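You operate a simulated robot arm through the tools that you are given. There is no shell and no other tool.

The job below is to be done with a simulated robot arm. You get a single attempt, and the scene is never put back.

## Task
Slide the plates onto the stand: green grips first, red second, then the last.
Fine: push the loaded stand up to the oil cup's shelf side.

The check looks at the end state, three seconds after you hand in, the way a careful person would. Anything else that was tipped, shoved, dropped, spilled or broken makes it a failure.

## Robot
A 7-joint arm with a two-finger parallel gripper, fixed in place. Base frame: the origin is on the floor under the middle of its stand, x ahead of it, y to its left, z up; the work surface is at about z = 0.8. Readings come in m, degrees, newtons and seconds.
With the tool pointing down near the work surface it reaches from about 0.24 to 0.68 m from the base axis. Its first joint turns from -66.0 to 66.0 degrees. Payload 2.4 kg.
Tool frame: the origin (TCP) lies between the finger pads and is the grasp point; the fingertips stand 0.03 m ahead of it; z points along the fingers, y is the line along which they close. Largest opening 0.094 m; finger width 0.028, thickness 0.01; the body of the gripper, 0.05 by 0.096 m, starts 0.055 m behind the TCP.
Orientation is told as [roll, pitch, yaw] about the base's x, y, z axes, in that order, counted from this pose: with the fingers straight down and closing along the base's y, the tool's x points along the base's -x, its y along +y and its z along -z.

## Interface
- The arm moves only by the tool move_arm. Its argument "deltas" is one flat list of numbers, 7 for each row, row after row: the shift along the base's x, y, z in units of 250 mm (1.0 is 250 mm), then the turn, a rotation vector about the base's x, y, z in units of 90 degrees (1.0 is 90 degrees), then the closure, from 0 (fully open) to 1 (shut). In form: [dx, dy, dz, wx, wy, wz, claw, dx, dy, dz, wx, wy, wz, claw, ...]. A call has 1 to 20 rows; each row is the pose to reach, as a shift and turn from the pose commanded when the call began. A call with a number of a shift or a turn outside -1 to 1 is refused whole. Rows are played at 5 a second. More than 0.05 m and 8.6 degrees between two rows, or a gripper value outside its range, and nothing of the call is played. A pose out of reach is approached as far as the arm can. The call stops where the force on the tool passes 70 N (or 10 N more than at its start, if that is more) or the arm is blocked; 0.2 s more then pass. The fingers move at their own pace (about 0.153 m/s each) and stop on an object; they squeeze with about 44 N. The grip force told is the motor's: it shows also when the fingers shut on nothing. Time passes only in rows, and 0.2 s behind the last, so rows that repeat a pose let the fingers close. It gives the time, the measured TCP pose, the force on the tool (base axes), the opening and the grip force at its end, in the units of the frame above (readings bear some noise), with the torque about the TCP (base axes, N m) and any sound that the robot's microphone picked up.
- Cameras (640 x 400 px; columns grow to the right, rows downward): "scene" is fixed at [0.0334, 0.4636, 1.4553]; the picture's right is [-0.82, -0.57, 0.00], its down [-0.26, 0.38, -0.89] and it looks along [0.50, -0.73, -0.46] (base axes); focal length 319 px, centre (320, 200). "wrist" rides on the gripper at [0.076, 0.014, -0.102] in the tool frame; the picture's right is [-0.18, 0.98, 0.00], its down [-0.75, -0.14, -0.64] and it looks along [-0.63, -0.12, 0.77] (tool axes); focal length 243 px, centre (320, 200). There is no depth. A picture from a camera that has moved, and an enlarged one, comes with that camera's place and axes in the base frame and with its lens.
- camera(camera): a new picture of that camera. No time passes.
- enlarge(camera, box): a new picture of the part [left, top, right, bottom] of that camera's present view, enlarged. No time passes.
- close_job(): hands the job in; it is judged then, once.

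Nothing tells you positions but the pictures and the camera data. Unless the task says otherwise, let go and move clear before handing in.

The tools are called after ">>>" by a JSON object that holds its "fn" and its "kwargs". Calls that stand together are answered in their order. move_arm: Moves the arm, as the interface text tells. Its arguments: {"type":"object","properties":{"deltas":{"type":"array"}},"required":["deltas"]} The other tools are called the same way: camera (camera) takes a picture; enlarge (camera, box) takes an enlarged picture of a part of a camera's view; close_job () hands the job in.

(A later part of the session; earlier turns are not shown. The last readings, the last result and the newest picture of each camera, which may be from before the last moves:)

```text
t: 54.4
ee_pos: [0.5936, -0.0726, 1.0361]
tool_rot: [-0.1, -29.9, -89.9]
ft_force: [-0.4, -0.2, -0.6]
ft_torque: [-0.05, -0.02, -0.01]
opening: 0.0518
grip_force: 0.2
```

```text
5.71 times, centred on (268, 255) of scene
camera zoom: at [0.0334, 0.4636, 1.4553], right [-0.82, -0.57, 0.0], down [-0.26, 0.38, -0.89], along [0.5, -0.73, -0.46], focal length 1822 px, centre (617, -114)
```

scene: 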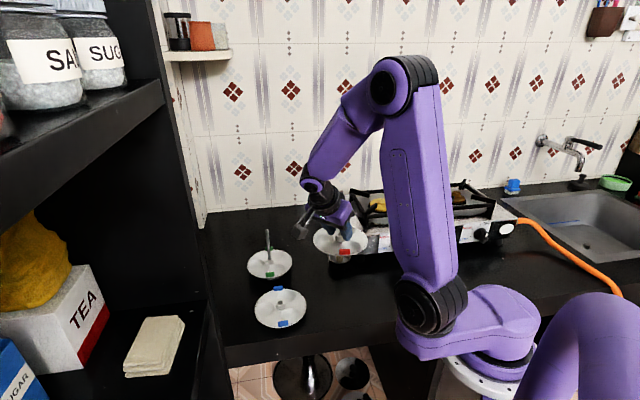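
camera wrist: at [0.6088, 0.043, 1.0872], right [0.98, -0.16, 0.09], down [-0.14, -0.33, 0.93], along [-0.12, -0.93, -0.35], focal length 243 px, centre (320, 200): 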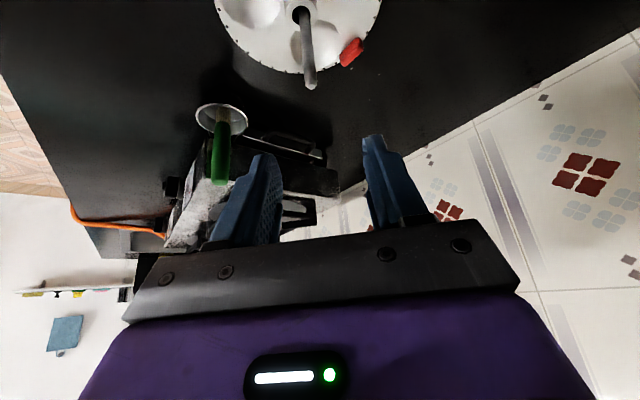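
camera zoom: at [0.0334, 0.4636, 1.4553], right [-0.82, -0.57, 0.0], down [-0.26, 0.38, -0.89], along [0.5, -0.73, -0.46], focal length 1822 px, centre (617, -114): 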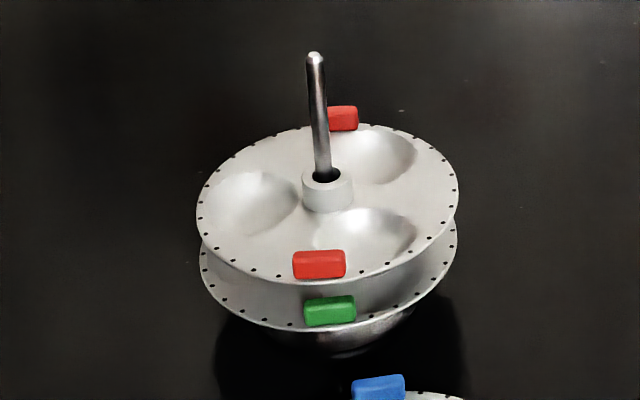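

The stack is level with the rod at about (0.594, -0.087). I'll swing back to yaw 0 and move over the blue plate at (0.4615, 0.017).

>>> {"fn": "move_arm", "kwargs": {"deltas": [-0.04, 0.03, 0, 0, 0, 0.085, 0.45, -0.09, 0.06, 0, 0, 0, 0.17, 0.45, -0.14, 0.09, 0, 0, 0, 0.255, 0.45, -0.19, 0.12, 0, 0, 0, 0.34, 0.45, -0.24, 0.15, 0, 0, 0, 0.425, 0.45, -0.29, 0.18, 0, 0, 0, 0.51, 0.45, -0.34, 0.21, 0, 0, 0, 0.595, 0.45, -0.39, 0.24, 0, 0, 0, 0.68, 0.45, -0.44, 0.27, 0, 0, 0, 0.765, 0.45, -0.49, 0.31, 0, 0, 0, 0.85, 0.45, -0.53, 0.34, -0.08, 0, 0, 0.935, 0.45, -0.571, 0.362, -0.2, 0, 0, 1.0, 0.45, -0.571, 0.362, -0.348, 0, 0, 1.0, 0.45, -0.571, 0.362, -0.348, 0, 0, 1.0, 0.45]}}

>>> {"fn": "camera", "kwargs": {"camera": "wrist"}}

>>> {"fn": "enlarge", "kwargs": {"camera": "wrist", "box": [220, 20, 420, 180]}}

>>> {"fn": "camera", "kwargs": {"camera": "scene"}}

```text
t: 57.4
ee_pos: [0.4511, 0.017, 0.9502]
tool_rot: [0.1, -30.0, 0.0]
ft_force: [0.1, -0.5, -0.2]
ft_torque: [-0.02, 0.01, 0.02]
opening: 0.0519
grip_force: 0.0
```

```text
taken
camera wrist: at [0.3343, 0.0306, 1.0001], right [0.16, 0.98, 0.09], down [0.33, -0.14, 0.93], along [0.93, -0.12, -0.35], focal length 243 px, centre (320, 200)
```

wrist: 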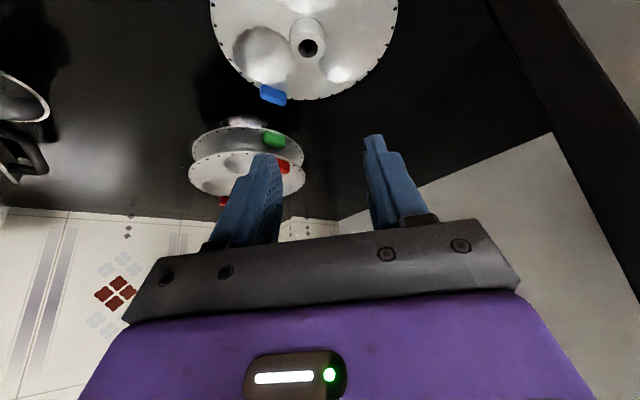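

```text
2.50 times, centred on (320, 100) of wrist
camera zoom: at [0.3343, 0.0306, 1.0001], right [0.16, 0.98, 0.09], down [0.33, -0.14, 0.93], along [0.93, -0.12, -0.35], focal length 606 px, centre (320, 450)
```

zoom: 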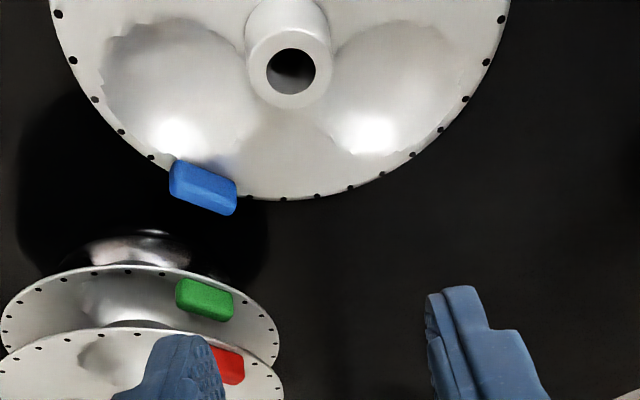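

```text
taken
```

scene: 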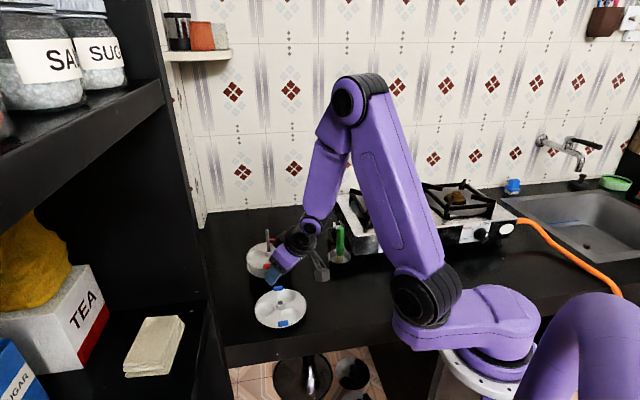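

The blue hub is at (0.4618, 0.0169) with the fingers lined up. I'll descend to just above it and check once more.

>>> {"fn": "move_arm", "kwargs": {"deltas": [0.004, 0, -0.1, 0, 0, 0, 0.45, 0.004, 0, -0.2, 0, 0, 0, 0.45, 0.004, 0, -0.26, 0, 0, 0, 0.45, 0.004, 0, -0.26, 0, 0, 0, 0.45]}}

>>> {"fn": "enlarge", "kwargs": {"camera": "wrist", "box": [220, 60, 420, 220]}}

```text
t: 58.4
ee_pos: [0.4524, 0.0153, 0.8837]
tool_rot: [0.0, -30.0, -0.1]
ft_force: [-0.1, -0.4, 0.2]
ft_torque: [0.02, -0.03, 0.01]
opening: 0.0517
grip_force: 0.0
```

```text
2.50 times, centred on (320, 140) of wrist
camera zoom: at [0.3356, 0.0289, 0.9337], right [0.16, 0.98, 0.09], down [0.33, -0.14, 0.93], along [0.93, -0.12, -0.35], focal length 606 px, centre (320, 350)
```

zoom: 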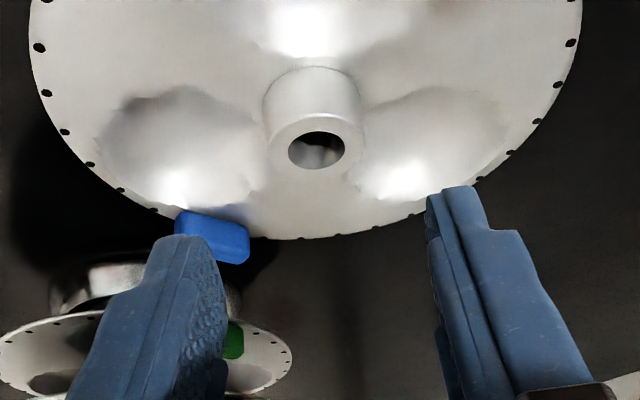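

The alignment needs about 2 mm in y. I'll apply it, go down to grasp height and close on the hub.

>>> {"fn": "move_arm", "kwargs": {"deltas": [0, 0.008, -0.04, 0, 0, 0, 0.45, 0, 0.008, -0.08, 0, 0, 0, 0.45, 0, 0.008, -0.115, 0, 0, 0, 0.45, 0, 0.008, -0.115, 0, 0, 0, 0.45]}}

>>> {"fn": "enlarge", "kwargs": {"camera": "wrist", "box": [220, 80, 420, 240]}}

```text
t: 59.4
ee_pos: [0.4515, 0.0185, 0.8561]
tool_rot: [-0.1, -30.0, 0.1]
ft_force: [-0.4, -0.3, 0.5]
ft_torque: [0.0, 0.0, 0.02]
opening: 0.0516
grip_force: 0.1
```

```text
2.50 times, centred on (320, 160) of wrist
camera zoom: at [0.3352, 0.0317, 0.9053], right [0.16, 0.98, 0.09], down [0.33, -0.14, 0.93], along [0.93, -0.12, -0.35], focal length 606 px, centre (320, 300)
```

zoom: 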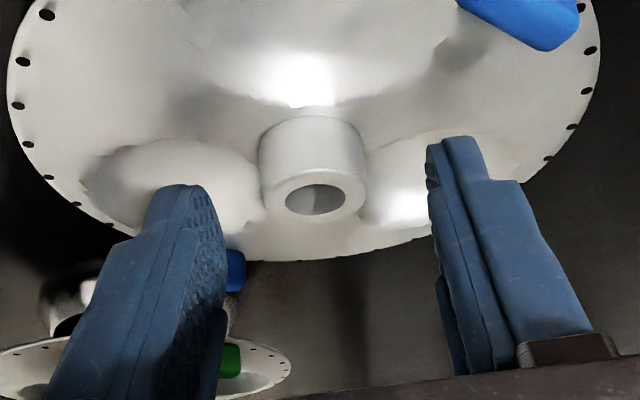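

>>> {"fn": "move_arm", "kwargs": {"deltas": [0, -0.004, -0.003, 0, 0, 0, 0.45, 0, -0.004, -0.003, 0, 0, 0, 0.7, 0, -0.004, -0.003, 0, 0, 0, 1, 0, -0.004, -0.003, 0, 0, 0, 1, 0, -0.004, -0.003, 0, 0, 0, 1]}}

>>> {"fn": "move_arm", "kwargs": {"deltas": [0, 0, 0.004, 0, 0, 0, 1, 0, 0, 0.008, 0, 0, 0, 1, 0, 0, 0.012, 0, 0, 0, 1, 0, 0, 0.02, 0, 0, 0, 1, 0, 0, 0.03, 0, 0, 0, 1, 0, 0, 0.03, 0, 0, 0, 1]}}

>>> {"fn": "enlarge", "kwargs": {"camera": "wrist", "box": [220, 80, 420, 240]}}

>>> {"fn": "enlarge", "kwargs": {"camera": "scene", "box": [230, 230, 350, 340]}}

```text
t: 60.6
ee_pos: [0.4515, 0.0181, 0.8546]
tool_rot: [0.0, -30.0, 0.1]
ft_force: [0.5, -0.4, 0.0]
ft_torque: [0.01, -0.01, 0.0]
opening: 0.0358
grip_force: 43.6
```

```text
t: 62.0
ee_pos: [0.4511, 0.0185, 0.8618]
tool_rot: [0.0, -30.1, 0.0]
ft_force: [0.3, -0.6, -1.5]
ft_torque: [0.01, 0.0, -0.02]
opening: 0.0357
grip_force: 44.4
```

```text
2.50 times, centred on (320, 160) of wrist
camera zoom: at [0.3347, 0.0316, 0.9119], right [0.16, 0.98, 0.09], down [0.33, -0.14, 0.93], along [0.93, -0.12, -0.35], focal length 606 px, centre (320, 300)
```

zoom: 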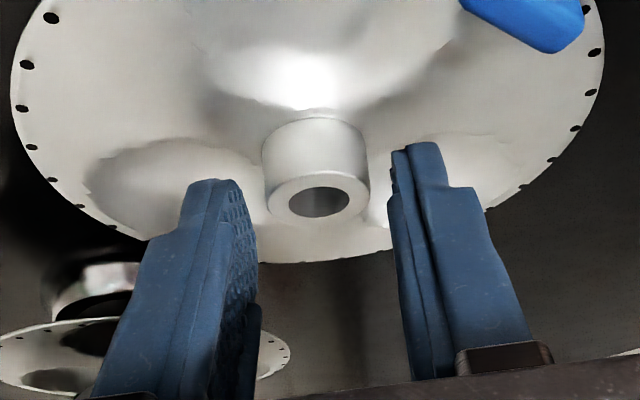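

```text
3.64 times, centred on (290, 285) of scene
camera zoom: at [0.0334, 0.4636, 1.4553], right [-0.82, -0.57, 0.0], down [-0.26, 0.38, -0.89], along [0.5, -0.73, -0.46], focal length 1160 px, centre (429, -109)
```

zoom: 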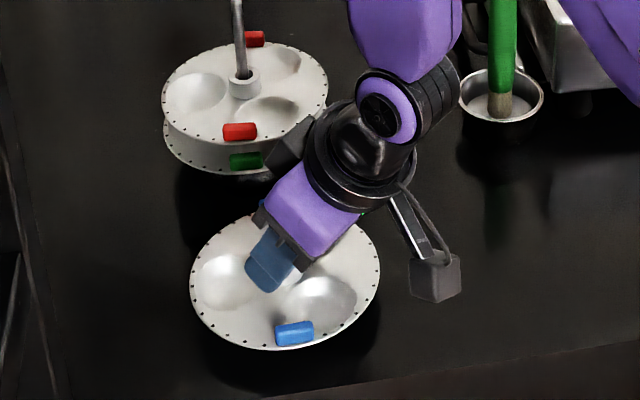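

The blue plate is held. I'll lift it to rod-clearing height and then carry it over the stand.

>>> {"fn": "move_arm", "kwargs": {"deltas": [0, 0, 0.06, 0, 0, 0, 1, 0, 0, 0.14, 0, 0, 0, 1, 0, 0, 0.23, 0, 0, 0, 1, 0, 0, 0.32, 0, 0, 0, 1, 0, 0, 0.41, 0, 0, 0, 1, 0, 0, 0.5, 0, 0, 0, 1, 0, 0, 0.59, 0, 0, 0, 1, 0, 0, 0.66, 0, 0, 0, 1, 0, 0, 0.693, 0, 0, 0, 1, 0, 0, 0.693, 0, 0, 0, 1]}}

>>> {"fn": "move_arm", "kwargs": {"deltas": [0.07, -0.055, 0, 0, 0, 0, 1, 0.15, -0.12, 0, 0, 0, 0, 1, 0.24, -0.19, 0, 0, 0, 0, 1, 0.33, -0.26, 0, 0, 0, 0, 1, 0.42, -0.33, 0, 0, 0, 0, 1, 0.49, -0.385, 0, 0, 0, 0, 1, 0.53, -0.417, 0, 0, 0, 0, 1, 0.53, -0.417, 0, 0, 0, 0, 1, 0.53, -0.417, 0, 0, 0, 0, 1]}}

>>> {"fn": "enlarge", "kwargs": {"camera": "wrist", "box": [220, 80, 420, 240]}}

>>> {"fn": "enlarge", "kwargs": {"camera": "wrist", "box": [260, 0, 340, 50]}}

>>> {"fn": "enlarge", "kwargs": {"camera": "scene", "box": [228, 195, 300, 240]}}

>>> {"fn": "enlarge", "kwargs": {"camera": "scene", "box": [254, 206, 278, 221]}}

>>> {"fn": "enlarge", "kwargs": {"camera": "scene", "box": [254, 226, 278, 241]}}

```text
t: 64.2
ee_pos: [0.4502, 0.0176, 1.0347]
tool_rot: [-0.1, -29.9, 0.0]
ft_force: [0.1, -0.1, -0.2]
ft_torque: [-0.02, 0.02, 0.02]
opening: 0.0354
grip_force: 43.9
```

```text
t: 66.2
ee_pos: [0.5846, -0.0855, 1.0348]
tool_rot: [0.0, -30.0, -0.1]
ft_force: [-0.1, 0.0, -1.5]
ft_torque: [0.01, 0.0, -0.02]
opening: 0.0356
grip_force: 44.0
```

```text
2.50 times, centred on (320, 160) of wrist
camera zoom: at [0.4674, -0.0723, 1.0854], right [0.16, 0.98, 0.09], down [0.33, -0.14, 0.93], along [0.93, -0.12, -0.35], focal length 606 px, centre (320, 300)
```

zoom: 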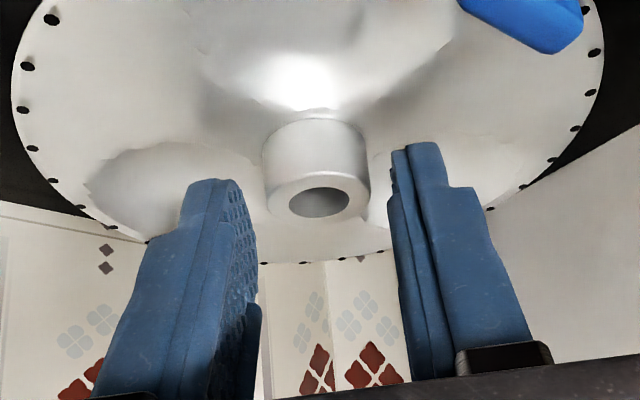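

```text
8.00 times, centred on (300, 25) of wrist
camera zoom: at [0.4674, -0.0723, 1.0854], right [0.16, 0.98, 0.09], down [0.33, -0.14, 0.93], along [0.93, -0.12, -0.35], focal length 1941 px, centre (480, 1600)
```

zoom: 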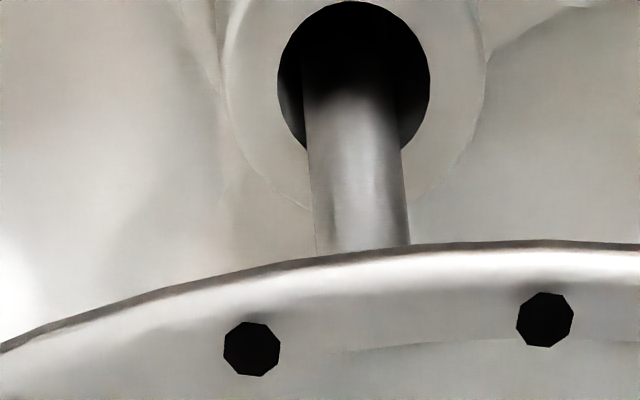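

```text
8.89 times, centred on (264, 218) of scene
camera zoom: at [0.0334, 0.4636, 1.4553], right [-0.82, -0.57, 0.0], down [-0.26, 0.38, -0.89], along [0.5, -0.73, -0.46], focal length 2834 px, centre (818, 44)
```

zoom: 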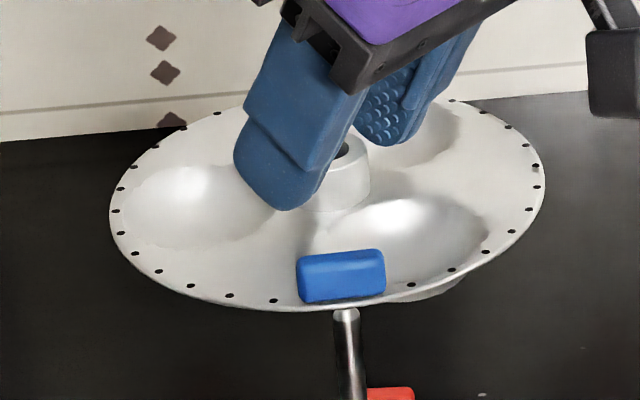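

```text
16.00 times, centred on (266, 214) of scene
camera zoom: at [0.0334, 0.4636, 1.4553], right [-0.82, -0.57, 0.0], down [-0.26, 0.38, -0.89], along [0.5, -0.73, -0.46], focal length 5102 px, centre (1184, -16)
```

zoom: 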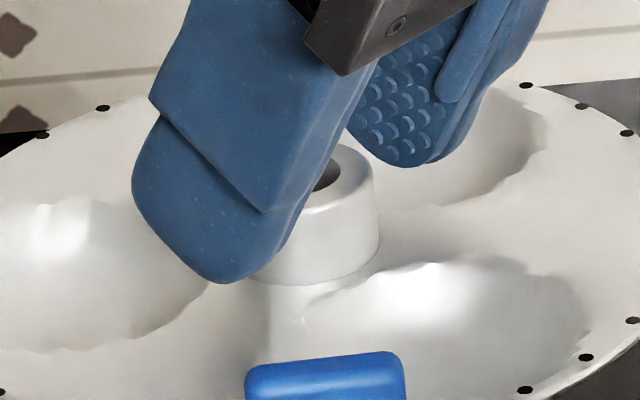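

```text
16.00 times, centred on (266, 234) of scene
camera zoom: at [0.0334, 0.4636, 1.4553], right [-0.82, -0.57, 0.0], down [-0.26, 0.38, -0.89], along [0.5, -0.73, -0.46], focal length 5102 px, centre (1184, -336)
```

zoom: 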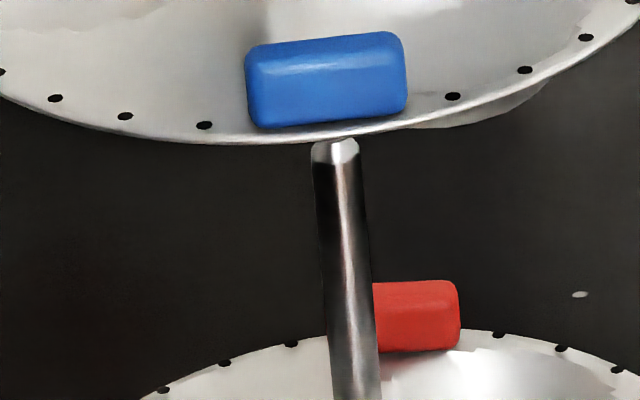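

The blue hub is within about 1 mm of the rod. I'll trim by (-0.8, -0.9) mm, lower to thread it, and check the force on the way.

>>> {"fn": "move_arm", "kwargs": {"deltas": [-0.0032, -0.0036, 0, 0, 0, 0, 1, -0.0032, -0.0036, -0.05, 0, 0, 0, 1, -0.0032, -0.0036, -0.09, 0, 0, 0, 1, -0.0032, -0.0036, -0.11, 0, 0, 0, 1, -0.0032, -0.0036, -0.13, 0, 0, 0, 1, -0.0032, -0.0036, -0.15, 0, 0, 0, 1, -0.0032, -0.0036, -0.17, 0, 0, 0, 1, -0.0032, -0.0036, -0.2, 0, 0, 0, 1, -0.0032, -0.0036, -0.2, 0, 0, 0, 1]}}

>>> {"fn": "move_arm", "kwargs": {"deltas": [0, 0, -0.016, 0, 0, 0, 1, 0, 0, -0.032, 0, 0, 0, 1, 0, 0, -0.048, 0, 0, 0, 1, 0, 0, -0.064, 0, 0, 0, 1, 0, 0, -0.08, 0, 0, 0, 1, 0, 0, -0.08, 0, 0, 0, 1]}}

>>> {"fn": "enlarge", "kwargs": {"camera": "wrist", "box": [220, 80, 420, 240]}}

>>> {"fn": "enlarge", "kwargs": {"camera": "scene", "box": [228, 200, 308, 280]}}

```text
t: 68.2
ee_pos: [0.5826, -0.0862, 0.9847]
tool_rot: [0.0, -29.9, 0.0]
ft_force: [-0.9, -0.4, -0.7]
ft_torque: [-0.01, 0.01, -0.01]
opening: 0.0352
grip_force: 44.2
```

```text
t: 69.6
ee_pos: [0.5824, -0.0862, 0.9648]
tool_rot: [0.0, -30.0, 0.0]
ft_force: [-0.3, -0.9, -0.9]
ft_torque: [-0.01, 0.03, 0.02]
opening: 0.0357
grip_force: 43.5
```

```text
2.50 times, centred on (320, 160) of wrist
camera zoom: at [0.4671, -0.0733, 1.0148], right [0.16, 0.98, 0.09], down [0.33, -0.14, 0.93], along [0.93, -0.12, -0.35], focal length 606 px, centre (320, 300)
```

zoom: 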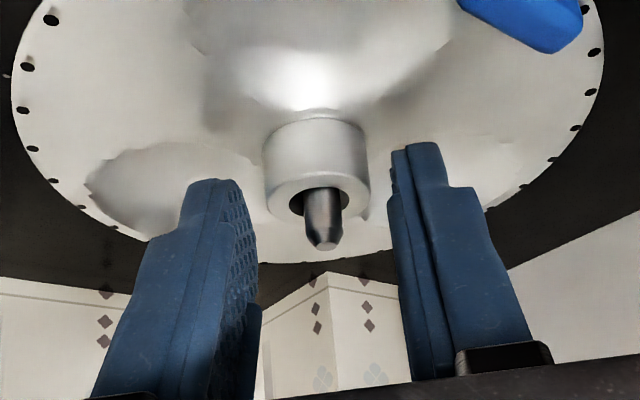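

```text
5.00 times, centred on (268, 240) of scene
camera zoom: at [0.0334, 0.4636, 1.4553], right [-0.82, -0.57, 0.0], down [-0.26, 0.38, -0.89], along [0.5, -0.73, -0.46], focal length 1594 px, centre (580, 0)
```

zoom: 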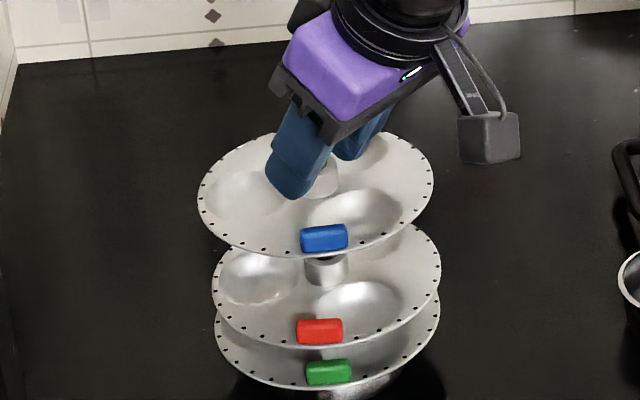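

The blue plate is threaded on the rod. I'll lower gently to the red hub, stopping just short.

>>> {"fn": "move_arm", "kwargs": {"deltas": [0, 0, -0.03, 0, 0, 0, 1, 0, 0, -0.06, 0, 0, 0, 1, 0, 0, -0.085, 0, 0, 0, 1, 0, 0, -0.1, 0, 0, 0, 1, 0, 0, -0.108, 0, 0, 0, 1, 0, 0, -0.112, 0, 0, 0, 1, 0, 0, -0.112, 0, 0, 0, 1]}}

>>> {"fn": "enlarge", "kwargs": {"camera": "scene", "box": [228, 200, 308, 280]}}

```text
t: 71.2
ee_pos: [0.5833, -0.0876, 0.9358]
tool_rot: [0.0, -30.0, 0.0]
ft_force: [-0.3, 0.8, -0.9]
ft_torque: [-0.01, -0.01, 0.0]
opening: 0.0356
grip_force: 43.6
```

```text
5.00 times, centred on (268, 240) of scene
camera zoom: at [0.0334, 0.4636, 1.4553], right [-0.82, -0.57, 0.0], down [-0.26, 0.38, -0.89], along [0.5, -0.73, -0.46], focal length 1594 px, centre (580, 0)
```

zoom: 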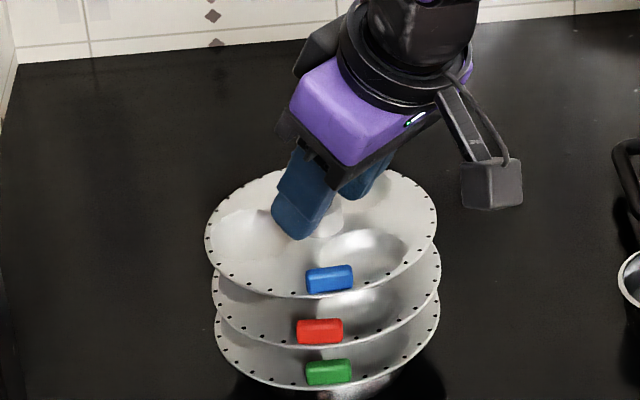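

>>> {"fn": "move_arm", "kwargs": {"deltas": [0, 0, -0.004, 0, 0, 0, 1, 0, 0, -0.008, 0, 0, 0, 1, 0, 0, -0.008, 0, 0, 0, 1]}}

```text
t: 72.0
ee_pos: [0.584, -0.0875, 0.9363]
tool_rot: [-0.1, -30.1, 0.0]
ft_force: [-5.4, 0.5, 17.2]
ft_torque: [0.13, 0.27, 0.03]
opening: 0.0356
grip_force: 43.8
```

The blue plate has touched the red hub at 17 N. I'll ease up 1.5 mm and open.

>>> {"fn": "move_arm", "kwargs": {"deltas": [0, 0, 0.005, 0, 0, 0, 1, 0, 0, 0.005, 0, 0, 0, 1]}}

>>> {"fn": "move_arm", "kwargs": {"deltas": [0, 0, 0, 0, 0, 0, 0.85, 0, 0, 0, 0, 0, 0, 0.6, 0, 0, 0, 0, 0, 0, 0.45, 0, 0, 0, 0, 0, 0, 0.45]}}

>>> {"fn": "camera", "kwargs": {"camera": "wrist"}}

>>> {"fn": "enlarge", "kwargs": {"camera": "scene", "box": [228, 200, 308, 280]}}

```text
t: 72.6
ee_pos: [0.5837, -0.0873, 0.9356]
tool_rot: [0.0, -30.1, 0.0]
ft_force: [1.4, -0.4, 7.6]
ft_torque: [0.06, -0.25, -0.05]
opening: 0.0355
grip_force: 44.5
```

```text
t: 73.6
ee_pos: [0.5832, -0.0863, 0.9365]
tool_rot: [-0.1, -30.0, 0.0]
ft_force: [-0.6, -0.8, 0.3]
ft_torque: [-0.02, 0.02, -0.02]
opening: 0.0514
grip_force: 0.0
```

```text
taken
camera wrist: at [0.4664, -0.0738, 0.9863], right [0.16, 0.98, 0.09], down [0.33, -0.14, 0.93], along [0.93, -0.12, -0.35], focal length 243 px, centre (320, 200)
```

wrist: 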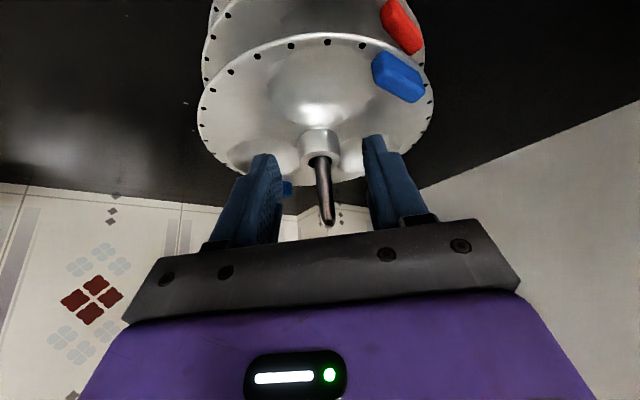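

```text
5.00 times, centred on (268, 240) of scene
camera zoom: at [0.0334, 0.4636, 1.4553], right [-0.82, -0.57, 0.0], down [-0.26, 0.38, -0.89], along [0.5, -0.73, -0.46], focal length 1594 px, centre (580, 0)
```

zoom: 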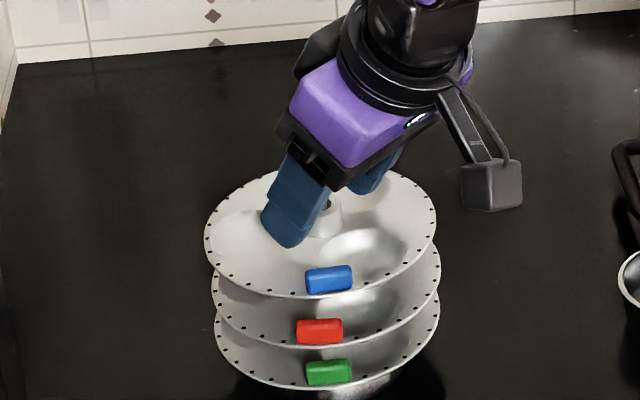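

All three plates are on in the order green, red, blue. I'll rise clear and bring the tool back to vertical, then look at the stand and cup for the push.

>>> {"fn": "move_arm", "kwargs": {"deltas": [0, 0, 0.08, 0, 0, 0, 0.45, 0, 0, 0.18, 0, 0, 0, 0.45, 0, 0, 0.3, 0, 0, 0, 0.45, 0, 0, 0.44, 0, 0, 0, 0.45, 0, 0, 0.58, 0, 0, 0, 0.45, 0, 0, 0.7, 0, 0, 0, 0.45, 0, 0, 0.7, 0, 0, 0, 0.45]}}

>>> {"fn": "move_arm", "kwargs": {"deltas": [-0.08, 0, 0, 0, 0.085, 0, 0.45, -0.16, 0, 0, 0, 0.17, 0, 0.45, -0.24, 0, 0, 0, 0.255, 0, 0.45, -0.32, 0, 0, 0, 0.3333, 0, 0.45, -0.4, 0, 0, 0, 0.3333, 0, 0.45, -0.4, 0, 0, 0, 0.3333, 0, 0.45]}}

>>> {"fn": "camera", "kwargs": {"camera": "wrist"}}

>>> {"fn": "camera", "kwargs": {"camera": "scene"}}

```text
t: 75.2
ee_pos: [0.5813, -0.087, 1.1113]
tool_rot: [0.0, -30.0, 0.0]
ft_force: [0.1, 0.1, -0.3]
ft_torque: [0.0, -0.02, 0.0]
opening: 0.0518
grip_force: 0.0
```

```text
t: 76.6
ee_pos: [0.483, -0.087, 1.1139]
tool_rot: [0.0, 0.1, 0.1]
ft_force: [0.3, -0.5, 0.5]
ft_torque: [-0.02, 0.0, 0.03]
opening: 0.0517
grip_force: 0.1
```

```text
taken
camera wrist: at [0.4072, -0.0731, 1.2137], right [0.18, 0.98, 0.0], down [0.75, -0.14, 0.64], along [0.63, -0.12, -0.77], focal length 243 px, centre (320, 200)
```

wrist: 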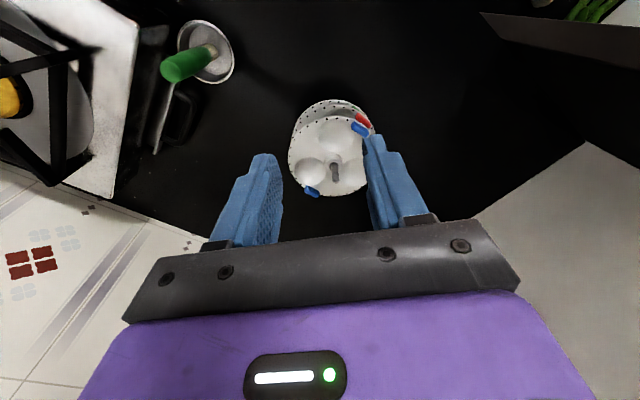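

```text
taken
```

scene: 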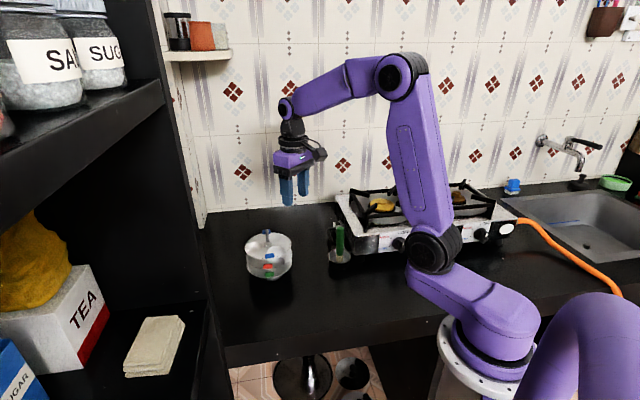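

The loaded stand is directly on the shelf side of the cup already, about 0.22 m away along the counter. I'll zoom on both to measure the cup rim and the plate rim accurately.

>>> {"fn": "enlarge", "kwargs": {"camera": "wrist", "box": [140, 0, 300, 100]}}

>>> {"fn": "enlarge", "kwargs": {"camera": "wrist", "box": [260, 80, 400, 210]}}

>>> {"fn": "enlarge", "kwargs": {"camera": "scene", "box": [230, 210, 370, 300]}}

```text
4.00 times, centred on (220, 50) of wrist
camera zoom: at [0.4072, -0.0731, 1.2137], right [0.18, 0.98, 0.0], down [0.75, -0.14, 0.64], along [0.63, -0.12, -0.77], focal length 970 px, centre (720, 800)
```

zoom: 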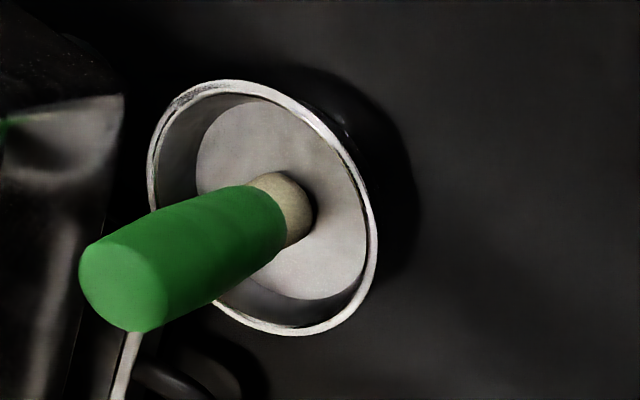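

```text
3.08 times, centred on (330, 145) of wrist
camera zoom: at [0.4072, -0.0731, 1.2137], right [0.18, 0.98, 0.0], down [0.75, -0.14, 0.64], along [0.63, -0.12, -0.77], focal length 746 px, centre (289, 369)
```

zoom: 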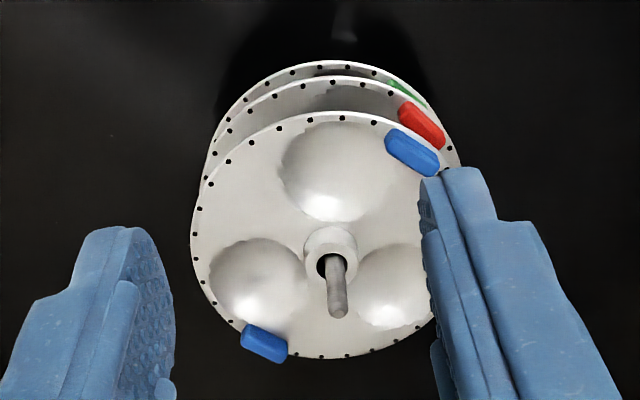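

```text
4.44 times, centred on (300, 255) of scene
camera zoom: at [0.0334, 0.4636, 1.4553], right [-0.82, -0.57, 0.0], down [-0.26, 0.38, -0.89], along [0.5, -0.73, -0.46], focal length 1417 px, centre (409, -44)
```

zoom: 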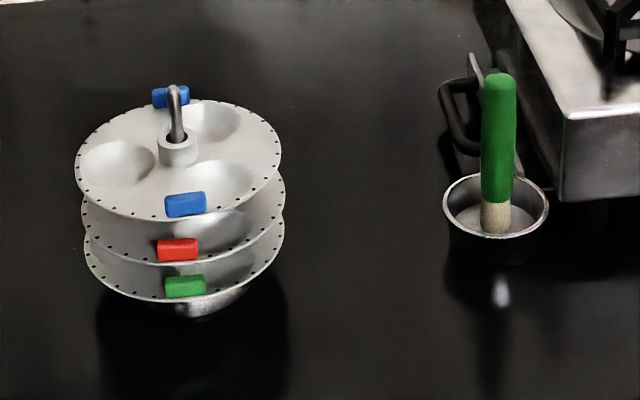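

The three views agree on the cup centre at (0.436, -0.237), with its rim at z ≈ 0.83 and radius ≈ 0.038. I'll grip the free top of the rod from above, closing along the push line towards the cup. First I'll go above it and check alignment.

>>> {"fn": "move_arm", "kwargs": {"deltas": [0.07, 0, 0, 0, 0, -0.085, 0.45, 0.15, 0, 0, 0, 0, -0.17, 0.45, 0.23, 0, 0, 0, 0, -0.255, 0.45, 0.31, 0, -0.06, 0, 0, -0.34, 0.45, 0.38, 0, -0.13, 0, 0, -0.425, 0.45, 0.44, 0.002, -0.22, 0, 0, -0.514, 0.45, 0.44, 0.002, -0.327, 0, 0, -0.514, 0.45, 0.44, 0.002, -0.327, 0, 0, -0.514, 0.45]}}

>>> {"fn": "camera", "kwargs": {"camera": "wrist"}}

>>> {"fn": "enlarge", "kwargs": {"camera": "wrist", "box": [220, 60, 420, 220]}}

>>> {"fn": "enlarge", "kwargs": {"camera": "scene", "box": [230, 180, 330, 280]}}

```text
t: 78.4
ee_pos: [0.5934, -0.0882, 1.0297]
tool_rot: [0.0, 0.0, -46.3]
ft_force: [-0.2, -0.2, 0.4]
ft_torque: [-0.02, 0.02, 0.0]
opening: 0.0518
grip_force: 0.0
```

```text
taken
camera wrist: at [0.5517, -0.0232, 1.1315], right [0.84, 0.55, 0.0], down [0.42, -0.64, 0.64], along [0.35, -0.54, -0.77], focal length 243 px, centre (320, 200)
```

wrist: 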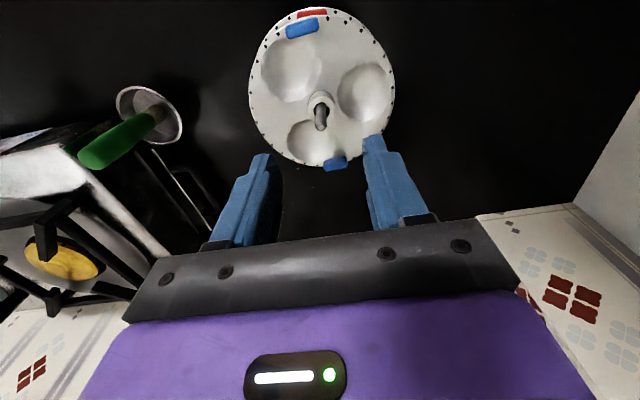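

```text
2.50 times, centred on (320, 140) of wrist
camera zoom: at [0.5517, -0.0232, 1.1315], right [0.84, 0.55, 0.0], down [0.42, -0.64, 0.64], along [0.35, -0.54, -0.77], focal length 606 px, centre (320, 350)
```

zoom: 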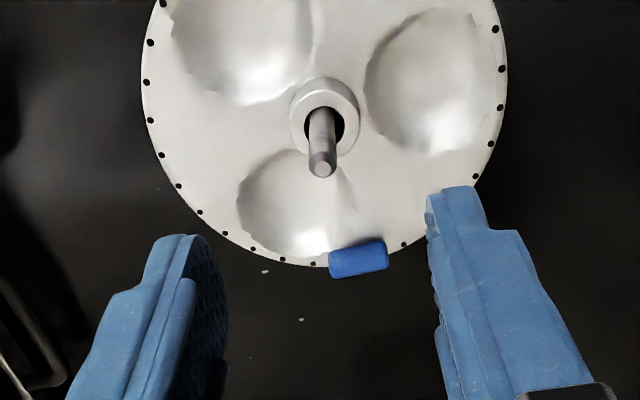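

```text
4.00 times, centred on (280, 230) of scene
camera zoom: at [0.0334, 0.4636, 1.4553], right [-0.82, -0.57, 0.0], down [-0.26, 0.38, -0.89], along [0.5, -0.73, -0.46], focal length 1276 px, centre (480, 80)
```

zoom: 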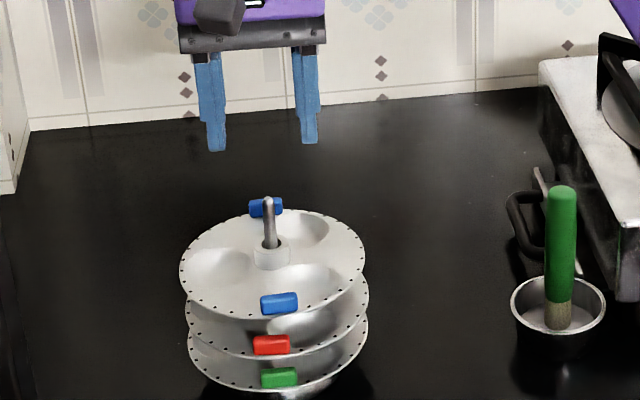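

The rod top is at (0.5946, -0.0868), within about 1 mm of the tool axis. I'll centre, descend so the fingers straddle the free rod end, and check before closing.

>>> {"fn": "move_arm", "kwargs": {"deltas": [0.002, 0.004, -0.06, 0, 0, 0, 0.45, 0.002, 0.004, -0.13, 0, 0, 0, 0.45, 0.002, 0.004, -0.2, 0, 0, 0, 0.45, 0.002, 0.004, -0.26, 0, 0, 0, 0.45, 0.002, 0.004, -0.3, 0, 0, 0, 0.45, 0.002, 0.004, -0.316, 0, 0, 0, 0.45, 0.002, 0.004, -0.316, 0, 0, 0, 0.7, 0.002, 0.004, -0.316, 0, 0, 0, 0.7]}}

>>> {"fn": "camera", "kwargs": {"camera": "wrist"}}

>>> {"fn": "enlarge", "kwargs": {"camera": "wrist", "box": [220, 80, 420, 240]}}

>>> {"fn": "enlarge", "kwargs": {"camera": "scene", "box": [230, 200, 310, 280]}}

```text
t: 80.2
ee_pos: [0.5938, -0.0853, 0.9502]
tool_rot: [0.0, 0.0, -46.2]
ft_force: [-0.2, -0.9, 0.2]
ft_torque: [0.0, -0.02, 0.0]
opening: 0.0284
grip_force: 0.1
```

```text
taken
camera wrist: at [0.552, -0.0215, 1.0517], right [0.84, 0.55, 0.0], down [0.42, -0.64, 0.64], along [0.35, -0.54, -0.77], focal length 243 px, centre (320, 200)
```

wrist: 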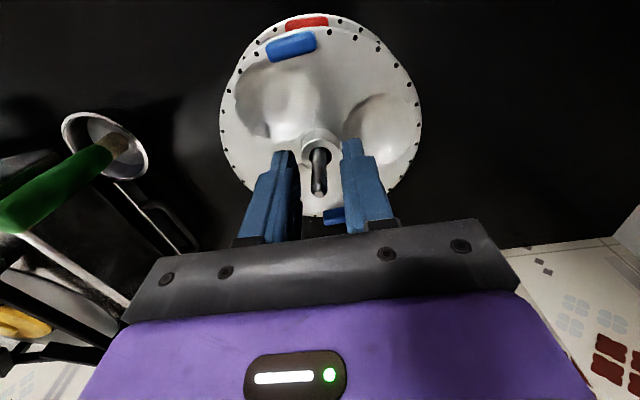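

```text
2.50 times, centred on (320, 160) of wrist
camera zoom: at [0.552, -0.0215, 1.0517], right [0.84, 0.55, 0.0], down [0.42, -0.64, 0.64], along [0.35, -0.54, -0.77], focal length 606 px, centre (320, 300)
```

zoom: 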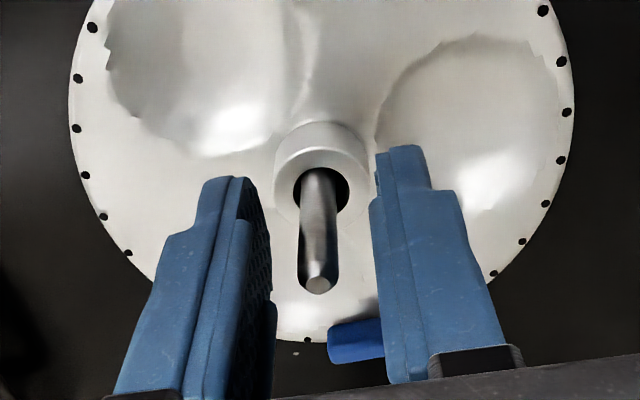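

```text
5.00 times, centred on (270, 240) of scene
camera zoom: at [0.0334, 0.4636, 1.4553], right [-0.82, -0.57, 0.0], down [-0.26, 0.38, -0.89], along [0.5, -0.73, -0.46], focal length 1594 px, centre (570, 0)
```

zoom: 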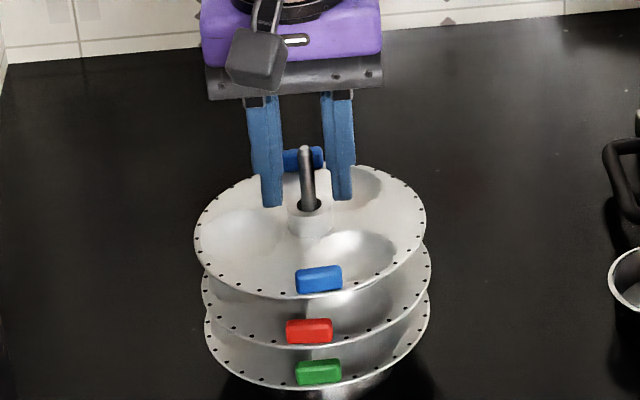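

The rod is centred between the fingers. I'll close on it and check that nothing shifts.

>>> {"fn": "move_arm", "kwargs": {"deltas": [0, 0, 0, 0, 0, 0, 0.8, 0, 0, 0, 0, 0, 0, 0.88, 0, 0, 0, 0, 0, 0, 1, 0, 0, 0, 0, 0, 0, 1, 0, 0, 0, 0, 0, 0, 1]}}

>>> {"fn": "enlarge", "kwargs": {"camera": "wrist", "box": [220, 80, 420, 240]}}

>>> {"fn": "enlarge", "kwargs": {"camera": "scene", "box": [230, 210, 370, 300]}}

```text
t: 81.4
ee_pos: [0.5938, -0.0839, 0.9503]
tool_rot: [0.0, 0.0, -46.2]
ft_force: [-1.8, -0.9, 0.2]
ft_torque: [-0.02, 0.06, -0.01]
opening: 0.0085
grip_force: 42.0
```

```text
2.50 times, centred on (320, 160) of wrist
camera zoom: at [0.552, -0.0217, 1.0518], right [0.84, 0.55, 0.0], down [0.42, -0.64, 0.64], along [0.35, -0.54, -0.77], focal length 606 px, centre (320, 300)
```

zoom: 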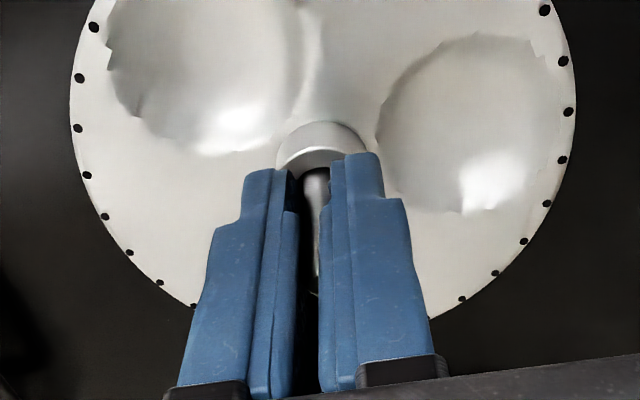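

```text
4.44 times, centred on (300, 255) of scene
camera zoom: at [0.0334, 0.4635, 1.4553], right [-0.82, -0.57, 0.0], down [-0.26, 0.38, -0.89], along [0.5, -0.73, -0.46], focal length 1417 px, centre (409, -44)
```

zoom: 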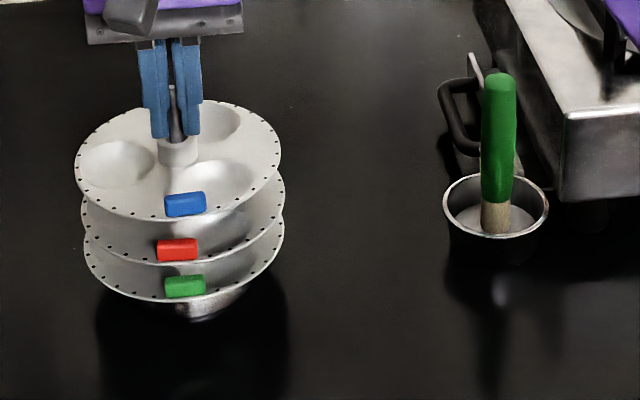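

The rod is gripped with no load on the stand. I'll slide it 3 cm towards the cup as a test.

>>> {"fn": "move_arm", "kwargs": {"deltas": [-0.0145, -0.0138, 0, 0, 0, 0, 1, -0.029, -0.0277, 0, 0, 0, 0, 1, -0.0434, -0.0415, 0, 0, 0, 0, 1, -0.0578, -0.0553, 0, 0, 0, 0, 1, -0.0722, -0.0691, 0, 0, 0, 0, 1, -0.0867, -0.083, 0, 0, 0, 0, 1, -0.0867, -0.083, 0, 0, 0, 0, 1]}}

>>> {"fn": "enlarge", "kwargs": {"camera": "scene", "box": [230, 210, 370, 300]}}

>>> {"fn": "camera", "kwargs": {"camera": "wrist"}}

```text
t: 83.0
ee_pos: [0.5716, -0.1059, 0.9495]
tool_rot: [0.0, 0.0, -46.2]
ft_force: [0.8, 0.3, -1.4]
ft_torque: [0.02, 0.04, 0.02]
opening: 0.0083
grip_force: 41.9
```

```text
4.44 times, centred on (300, 255) of scene
camera zoom: at [0.0335, 0.4635, 1.4553], right [-0.82, -0.57, 0.0], down [-0.26, 0.38, -0.89], along [0.5, -0.73, -0.46], focal length 1417 px, centre (409, -44)
```

zoom: 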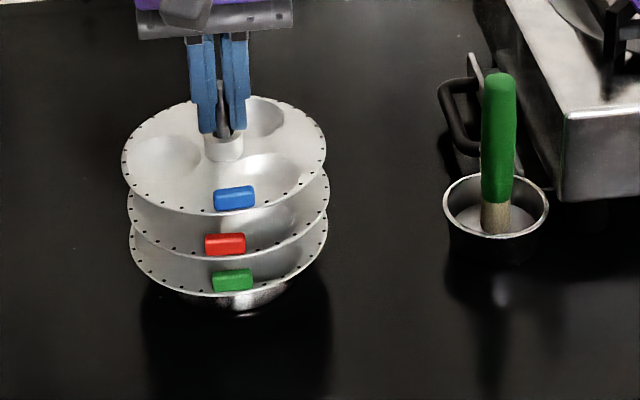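

```text
taken
camera wrist: at [0.53, -0.0428, 1.0523], right [0.84, 0.55, 0.0], down [0.42, -0.64, 0.64], along [0.35, -0.54, -0.77], focal length 243 px, centre (320, 200)
```

wrist: 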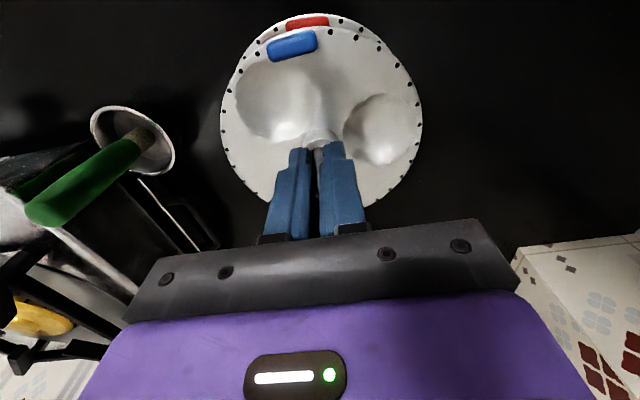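

The stand slides upright with little resistance. I'll continue another 5.5 cm and look again.

>>> {"fn": "move_arm", "kwargs": {"deltas": [-0.016, -0.0153, 0, 0, 0, 0, 1, -0.032, -0.0306, 0, 0, 0, 0, 1, -0.048, -0.046, 0, 0, 0, 0, 1, -0.064, -0.0613, 0, 0, 0, 0, 1, -0.08, -0.0766, 0, 0, 0, 0, 1, -0.096, -0.0919, 0, 0, 0, 0, 1, -0.112, -0.1072, 0, 0, 0, 0, 1, -0.128, -0.1225, 0, 0, 0, 0, 1, -0.144, -0.1378, 0, 0, 0, 0, 1, -0.159, -0.1521, 0, 0, 0, 0, 1, -0.159, -0.1521, 0, 0, 0, 0, 1]}}

>>> {"fn": "enlarge", "kwargs": {"camera": "scene", "box": [250, 210, 370, 290]}}

>>> {"fn": "camera", "kwargs": {"camera": "wrist"}}

>>> {"fn": "enlarge", "kwargs": {"camera": "wrist", "box": [80, 40, 280, 200]}}

```text
t: 85.4
ee_pos: [0.5318, -0.1444, 0.9487]
tool_rot: [0.0, 0.0, -46.3]
ft_force: [0.3, 0.6, 0.4]
ft_torque: [0.0, -0.04, -0.02]
opening: 0.0082
grip_force: 42.2
```

```text
5.00 times, centred on (310, 250) of scene
camera zoom: at [0.0334, 0.4636, 1.4553], right [-0.82, -0.57, 0.0], down [-0.26, 0.38, -0.89], along [0.5, -0.73, -0.46], focal length 1594 px, centre (370, -50)
```

zoom: 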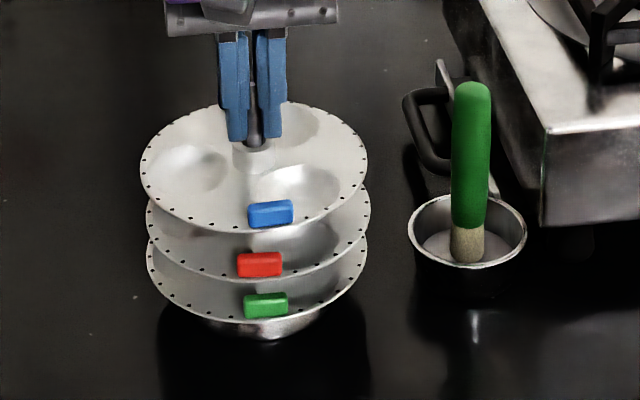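

```text
taken
camera wrist: at [0.4907, -0.081, 1.0518], right [0.84, 0.55, 0.0], down [0.42, -0.64, 0.64], along [0.35, -0.54, -0.77], focal length 243 px, centre (320, 200)
```

wrist: 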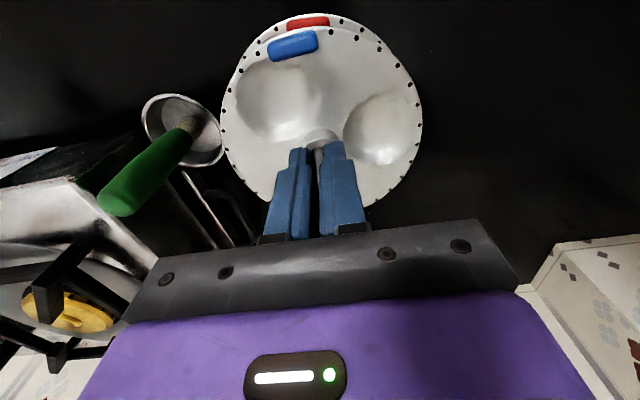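

```text
2.50 times, centred on (180, 120) of wrist
camera zoom: at [0.4907, -0.081, 1.0518], right [0.84, 0.55, 0.0], down [0.42, -0.64, 0.64], along [0.35, -0.54, -0.77], focal length 606 px, centre (670, 400)
```

zoom: 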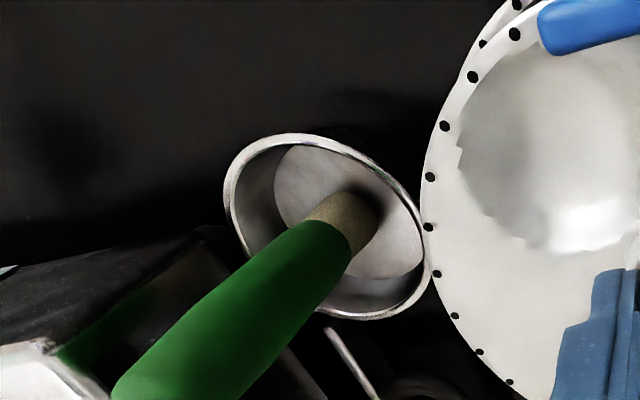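

The gap between the lowest plate's rim and the cup is now about 2.6 cm, with everything upright. I'll slide another 2 cm slowly.

>>> {"fn": "move_arm", "kwargs": {"deltas": [-0.0116, -0.0111, 0, 0, 0, 0, 1, -0.0231, -0.0221, 0, 0, 0, 0, 1, -0.0347, -0.0332, 0, 0, 0, 0, 1, -0.0462, -0.0442, 0, 0, 0, 0, 1, -0.0578, -0.0553, 0, 0, 0, 0, 1, -0.0578, -0.0553, 0, 0, 0, 0, 1]}}

>>> {"fn": "enlarge", "kwargs": {"camera": "scene", "box": [290, 230, 350, 280]}}

>>> {"fn": "camera", "kwargs": {"camera": "wrist"}}

>>> {"fn": "enlarge", "kwargs": {"camera": "wrist", "box": [120, 40, 280, 168]}}

```text
t: 86.8
ee_pos: [0.5173, -0.159, 0.9511]
tool_rot: [0.0, 0.0, -46.2]
ft_force: [2.1, 0.7, 1.7]
ft_torque: [0.06, -0.05, -0.01]
opening: 0.0082
grip_force: 41.7
```

```text
8.00 times, centred on (320, 255) of scene
camera zoom: at [0.0334, 0.4636, 1.4553], right [-0.82, -0.57, 0.0], down [-0.26, 0.38, -0.89], along [0.5, -0.73, -0.46], focal length 2551 px, centre (320, -240)
```

zoom: 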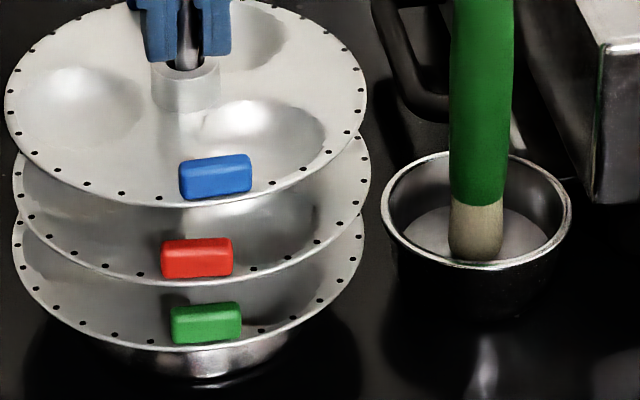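

```text
taken
camera wrist: at [0.4766, -0.0944, 1.0518], right [0.84, 0.55, 0.0], down [0.42, -0.64, 0.64], along [0.35, -0.54, -0.77], focal length 243 px, centre (320, 200)
```

wrist: 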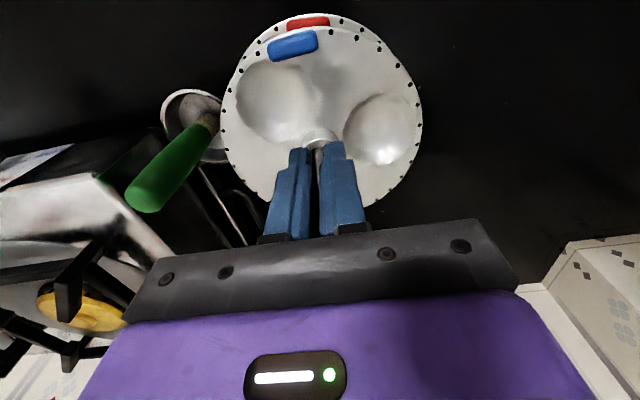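

```text
3.12 times, centred on (200, 104) of wrist
camera zoom: at [0.4766, -0.0944, 1.0518], right [0.84, 0.55, 0.0], down [0.42, -0.64, 0.64], along [0.35, -0.54, -0.77], focal length 758 px, centre (695, 500)
```

zoom: 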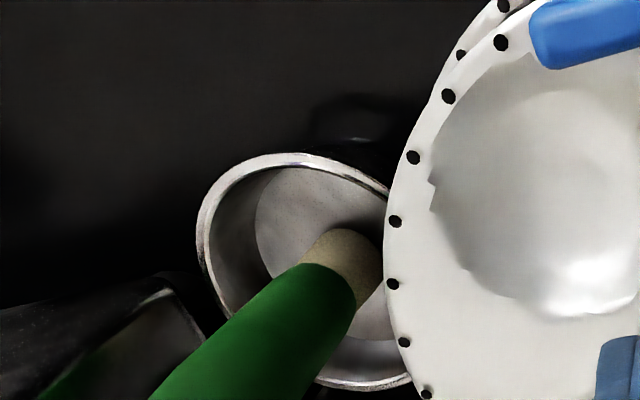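

The gap is now about 7 mm. I'll close it by 4 mm more, so the plates sit right up to the cup without pushing it.

>>> {"fn": "move_arm", "kwargs": {"deltas": [-0.004, -0.0038, 0, 0, 0, 0, 1, -0.008, -0.0076, 0, 0, 0, 0, 1, -0.0118, -0.0113, 0, 0, 0, 0, 1, -0.0118, -0.0113, 0, 0, 0, 0, 1]}}

>>> {"fn": "enlarge", "kwargs": {"camera": "scene", "box": [290, 230, 350, 280]}}

>>> {"fn": "enlarge", "kwargs": {"camera": "scene", "box": [315, 245, 345, 265]}}

```text
t: 87.8
ee_pos: [0.5145, -0.1599, 0.9503]
tool_rot: [0.1, 0.0, -46.1]
ft_force: [2.1, 2.0, 3.1]
ft_torque: [0.14, -0.07, 0.0]
opening: 0.0084
grip_force: 41.8
```

```text
8.00 times, centred on (320, 255) of scene
camera zoom: at [0.0334, 0.4636, 1.4553], right [-0.82, -0.57, 0.0], down [-0.26, 0.38, -0.89], along [0.5, -0.73, -0.46], focal length 2551 px, centre (320, -240)
```

zoom: 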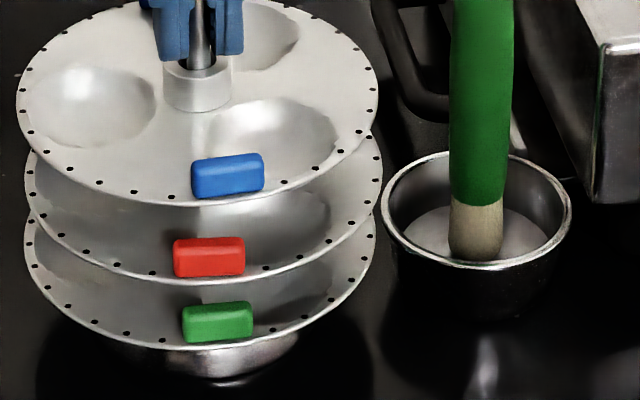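

```text
16.00 times, centred on (330, 255) of scene
camera zoom: at [0.0334, 0.4636, 1.4553], right [-0.82, -0.57, 0.0], down [-0.26, 0.38, -0.89], along [0.5, -0.73, -0.46], focal length 5102 px, centre (160, -680)
```

zoom: 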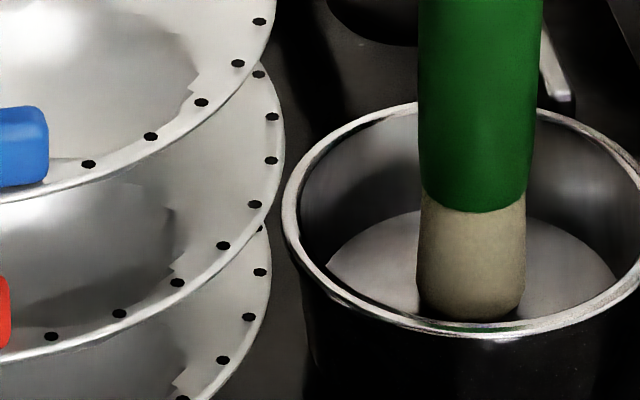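

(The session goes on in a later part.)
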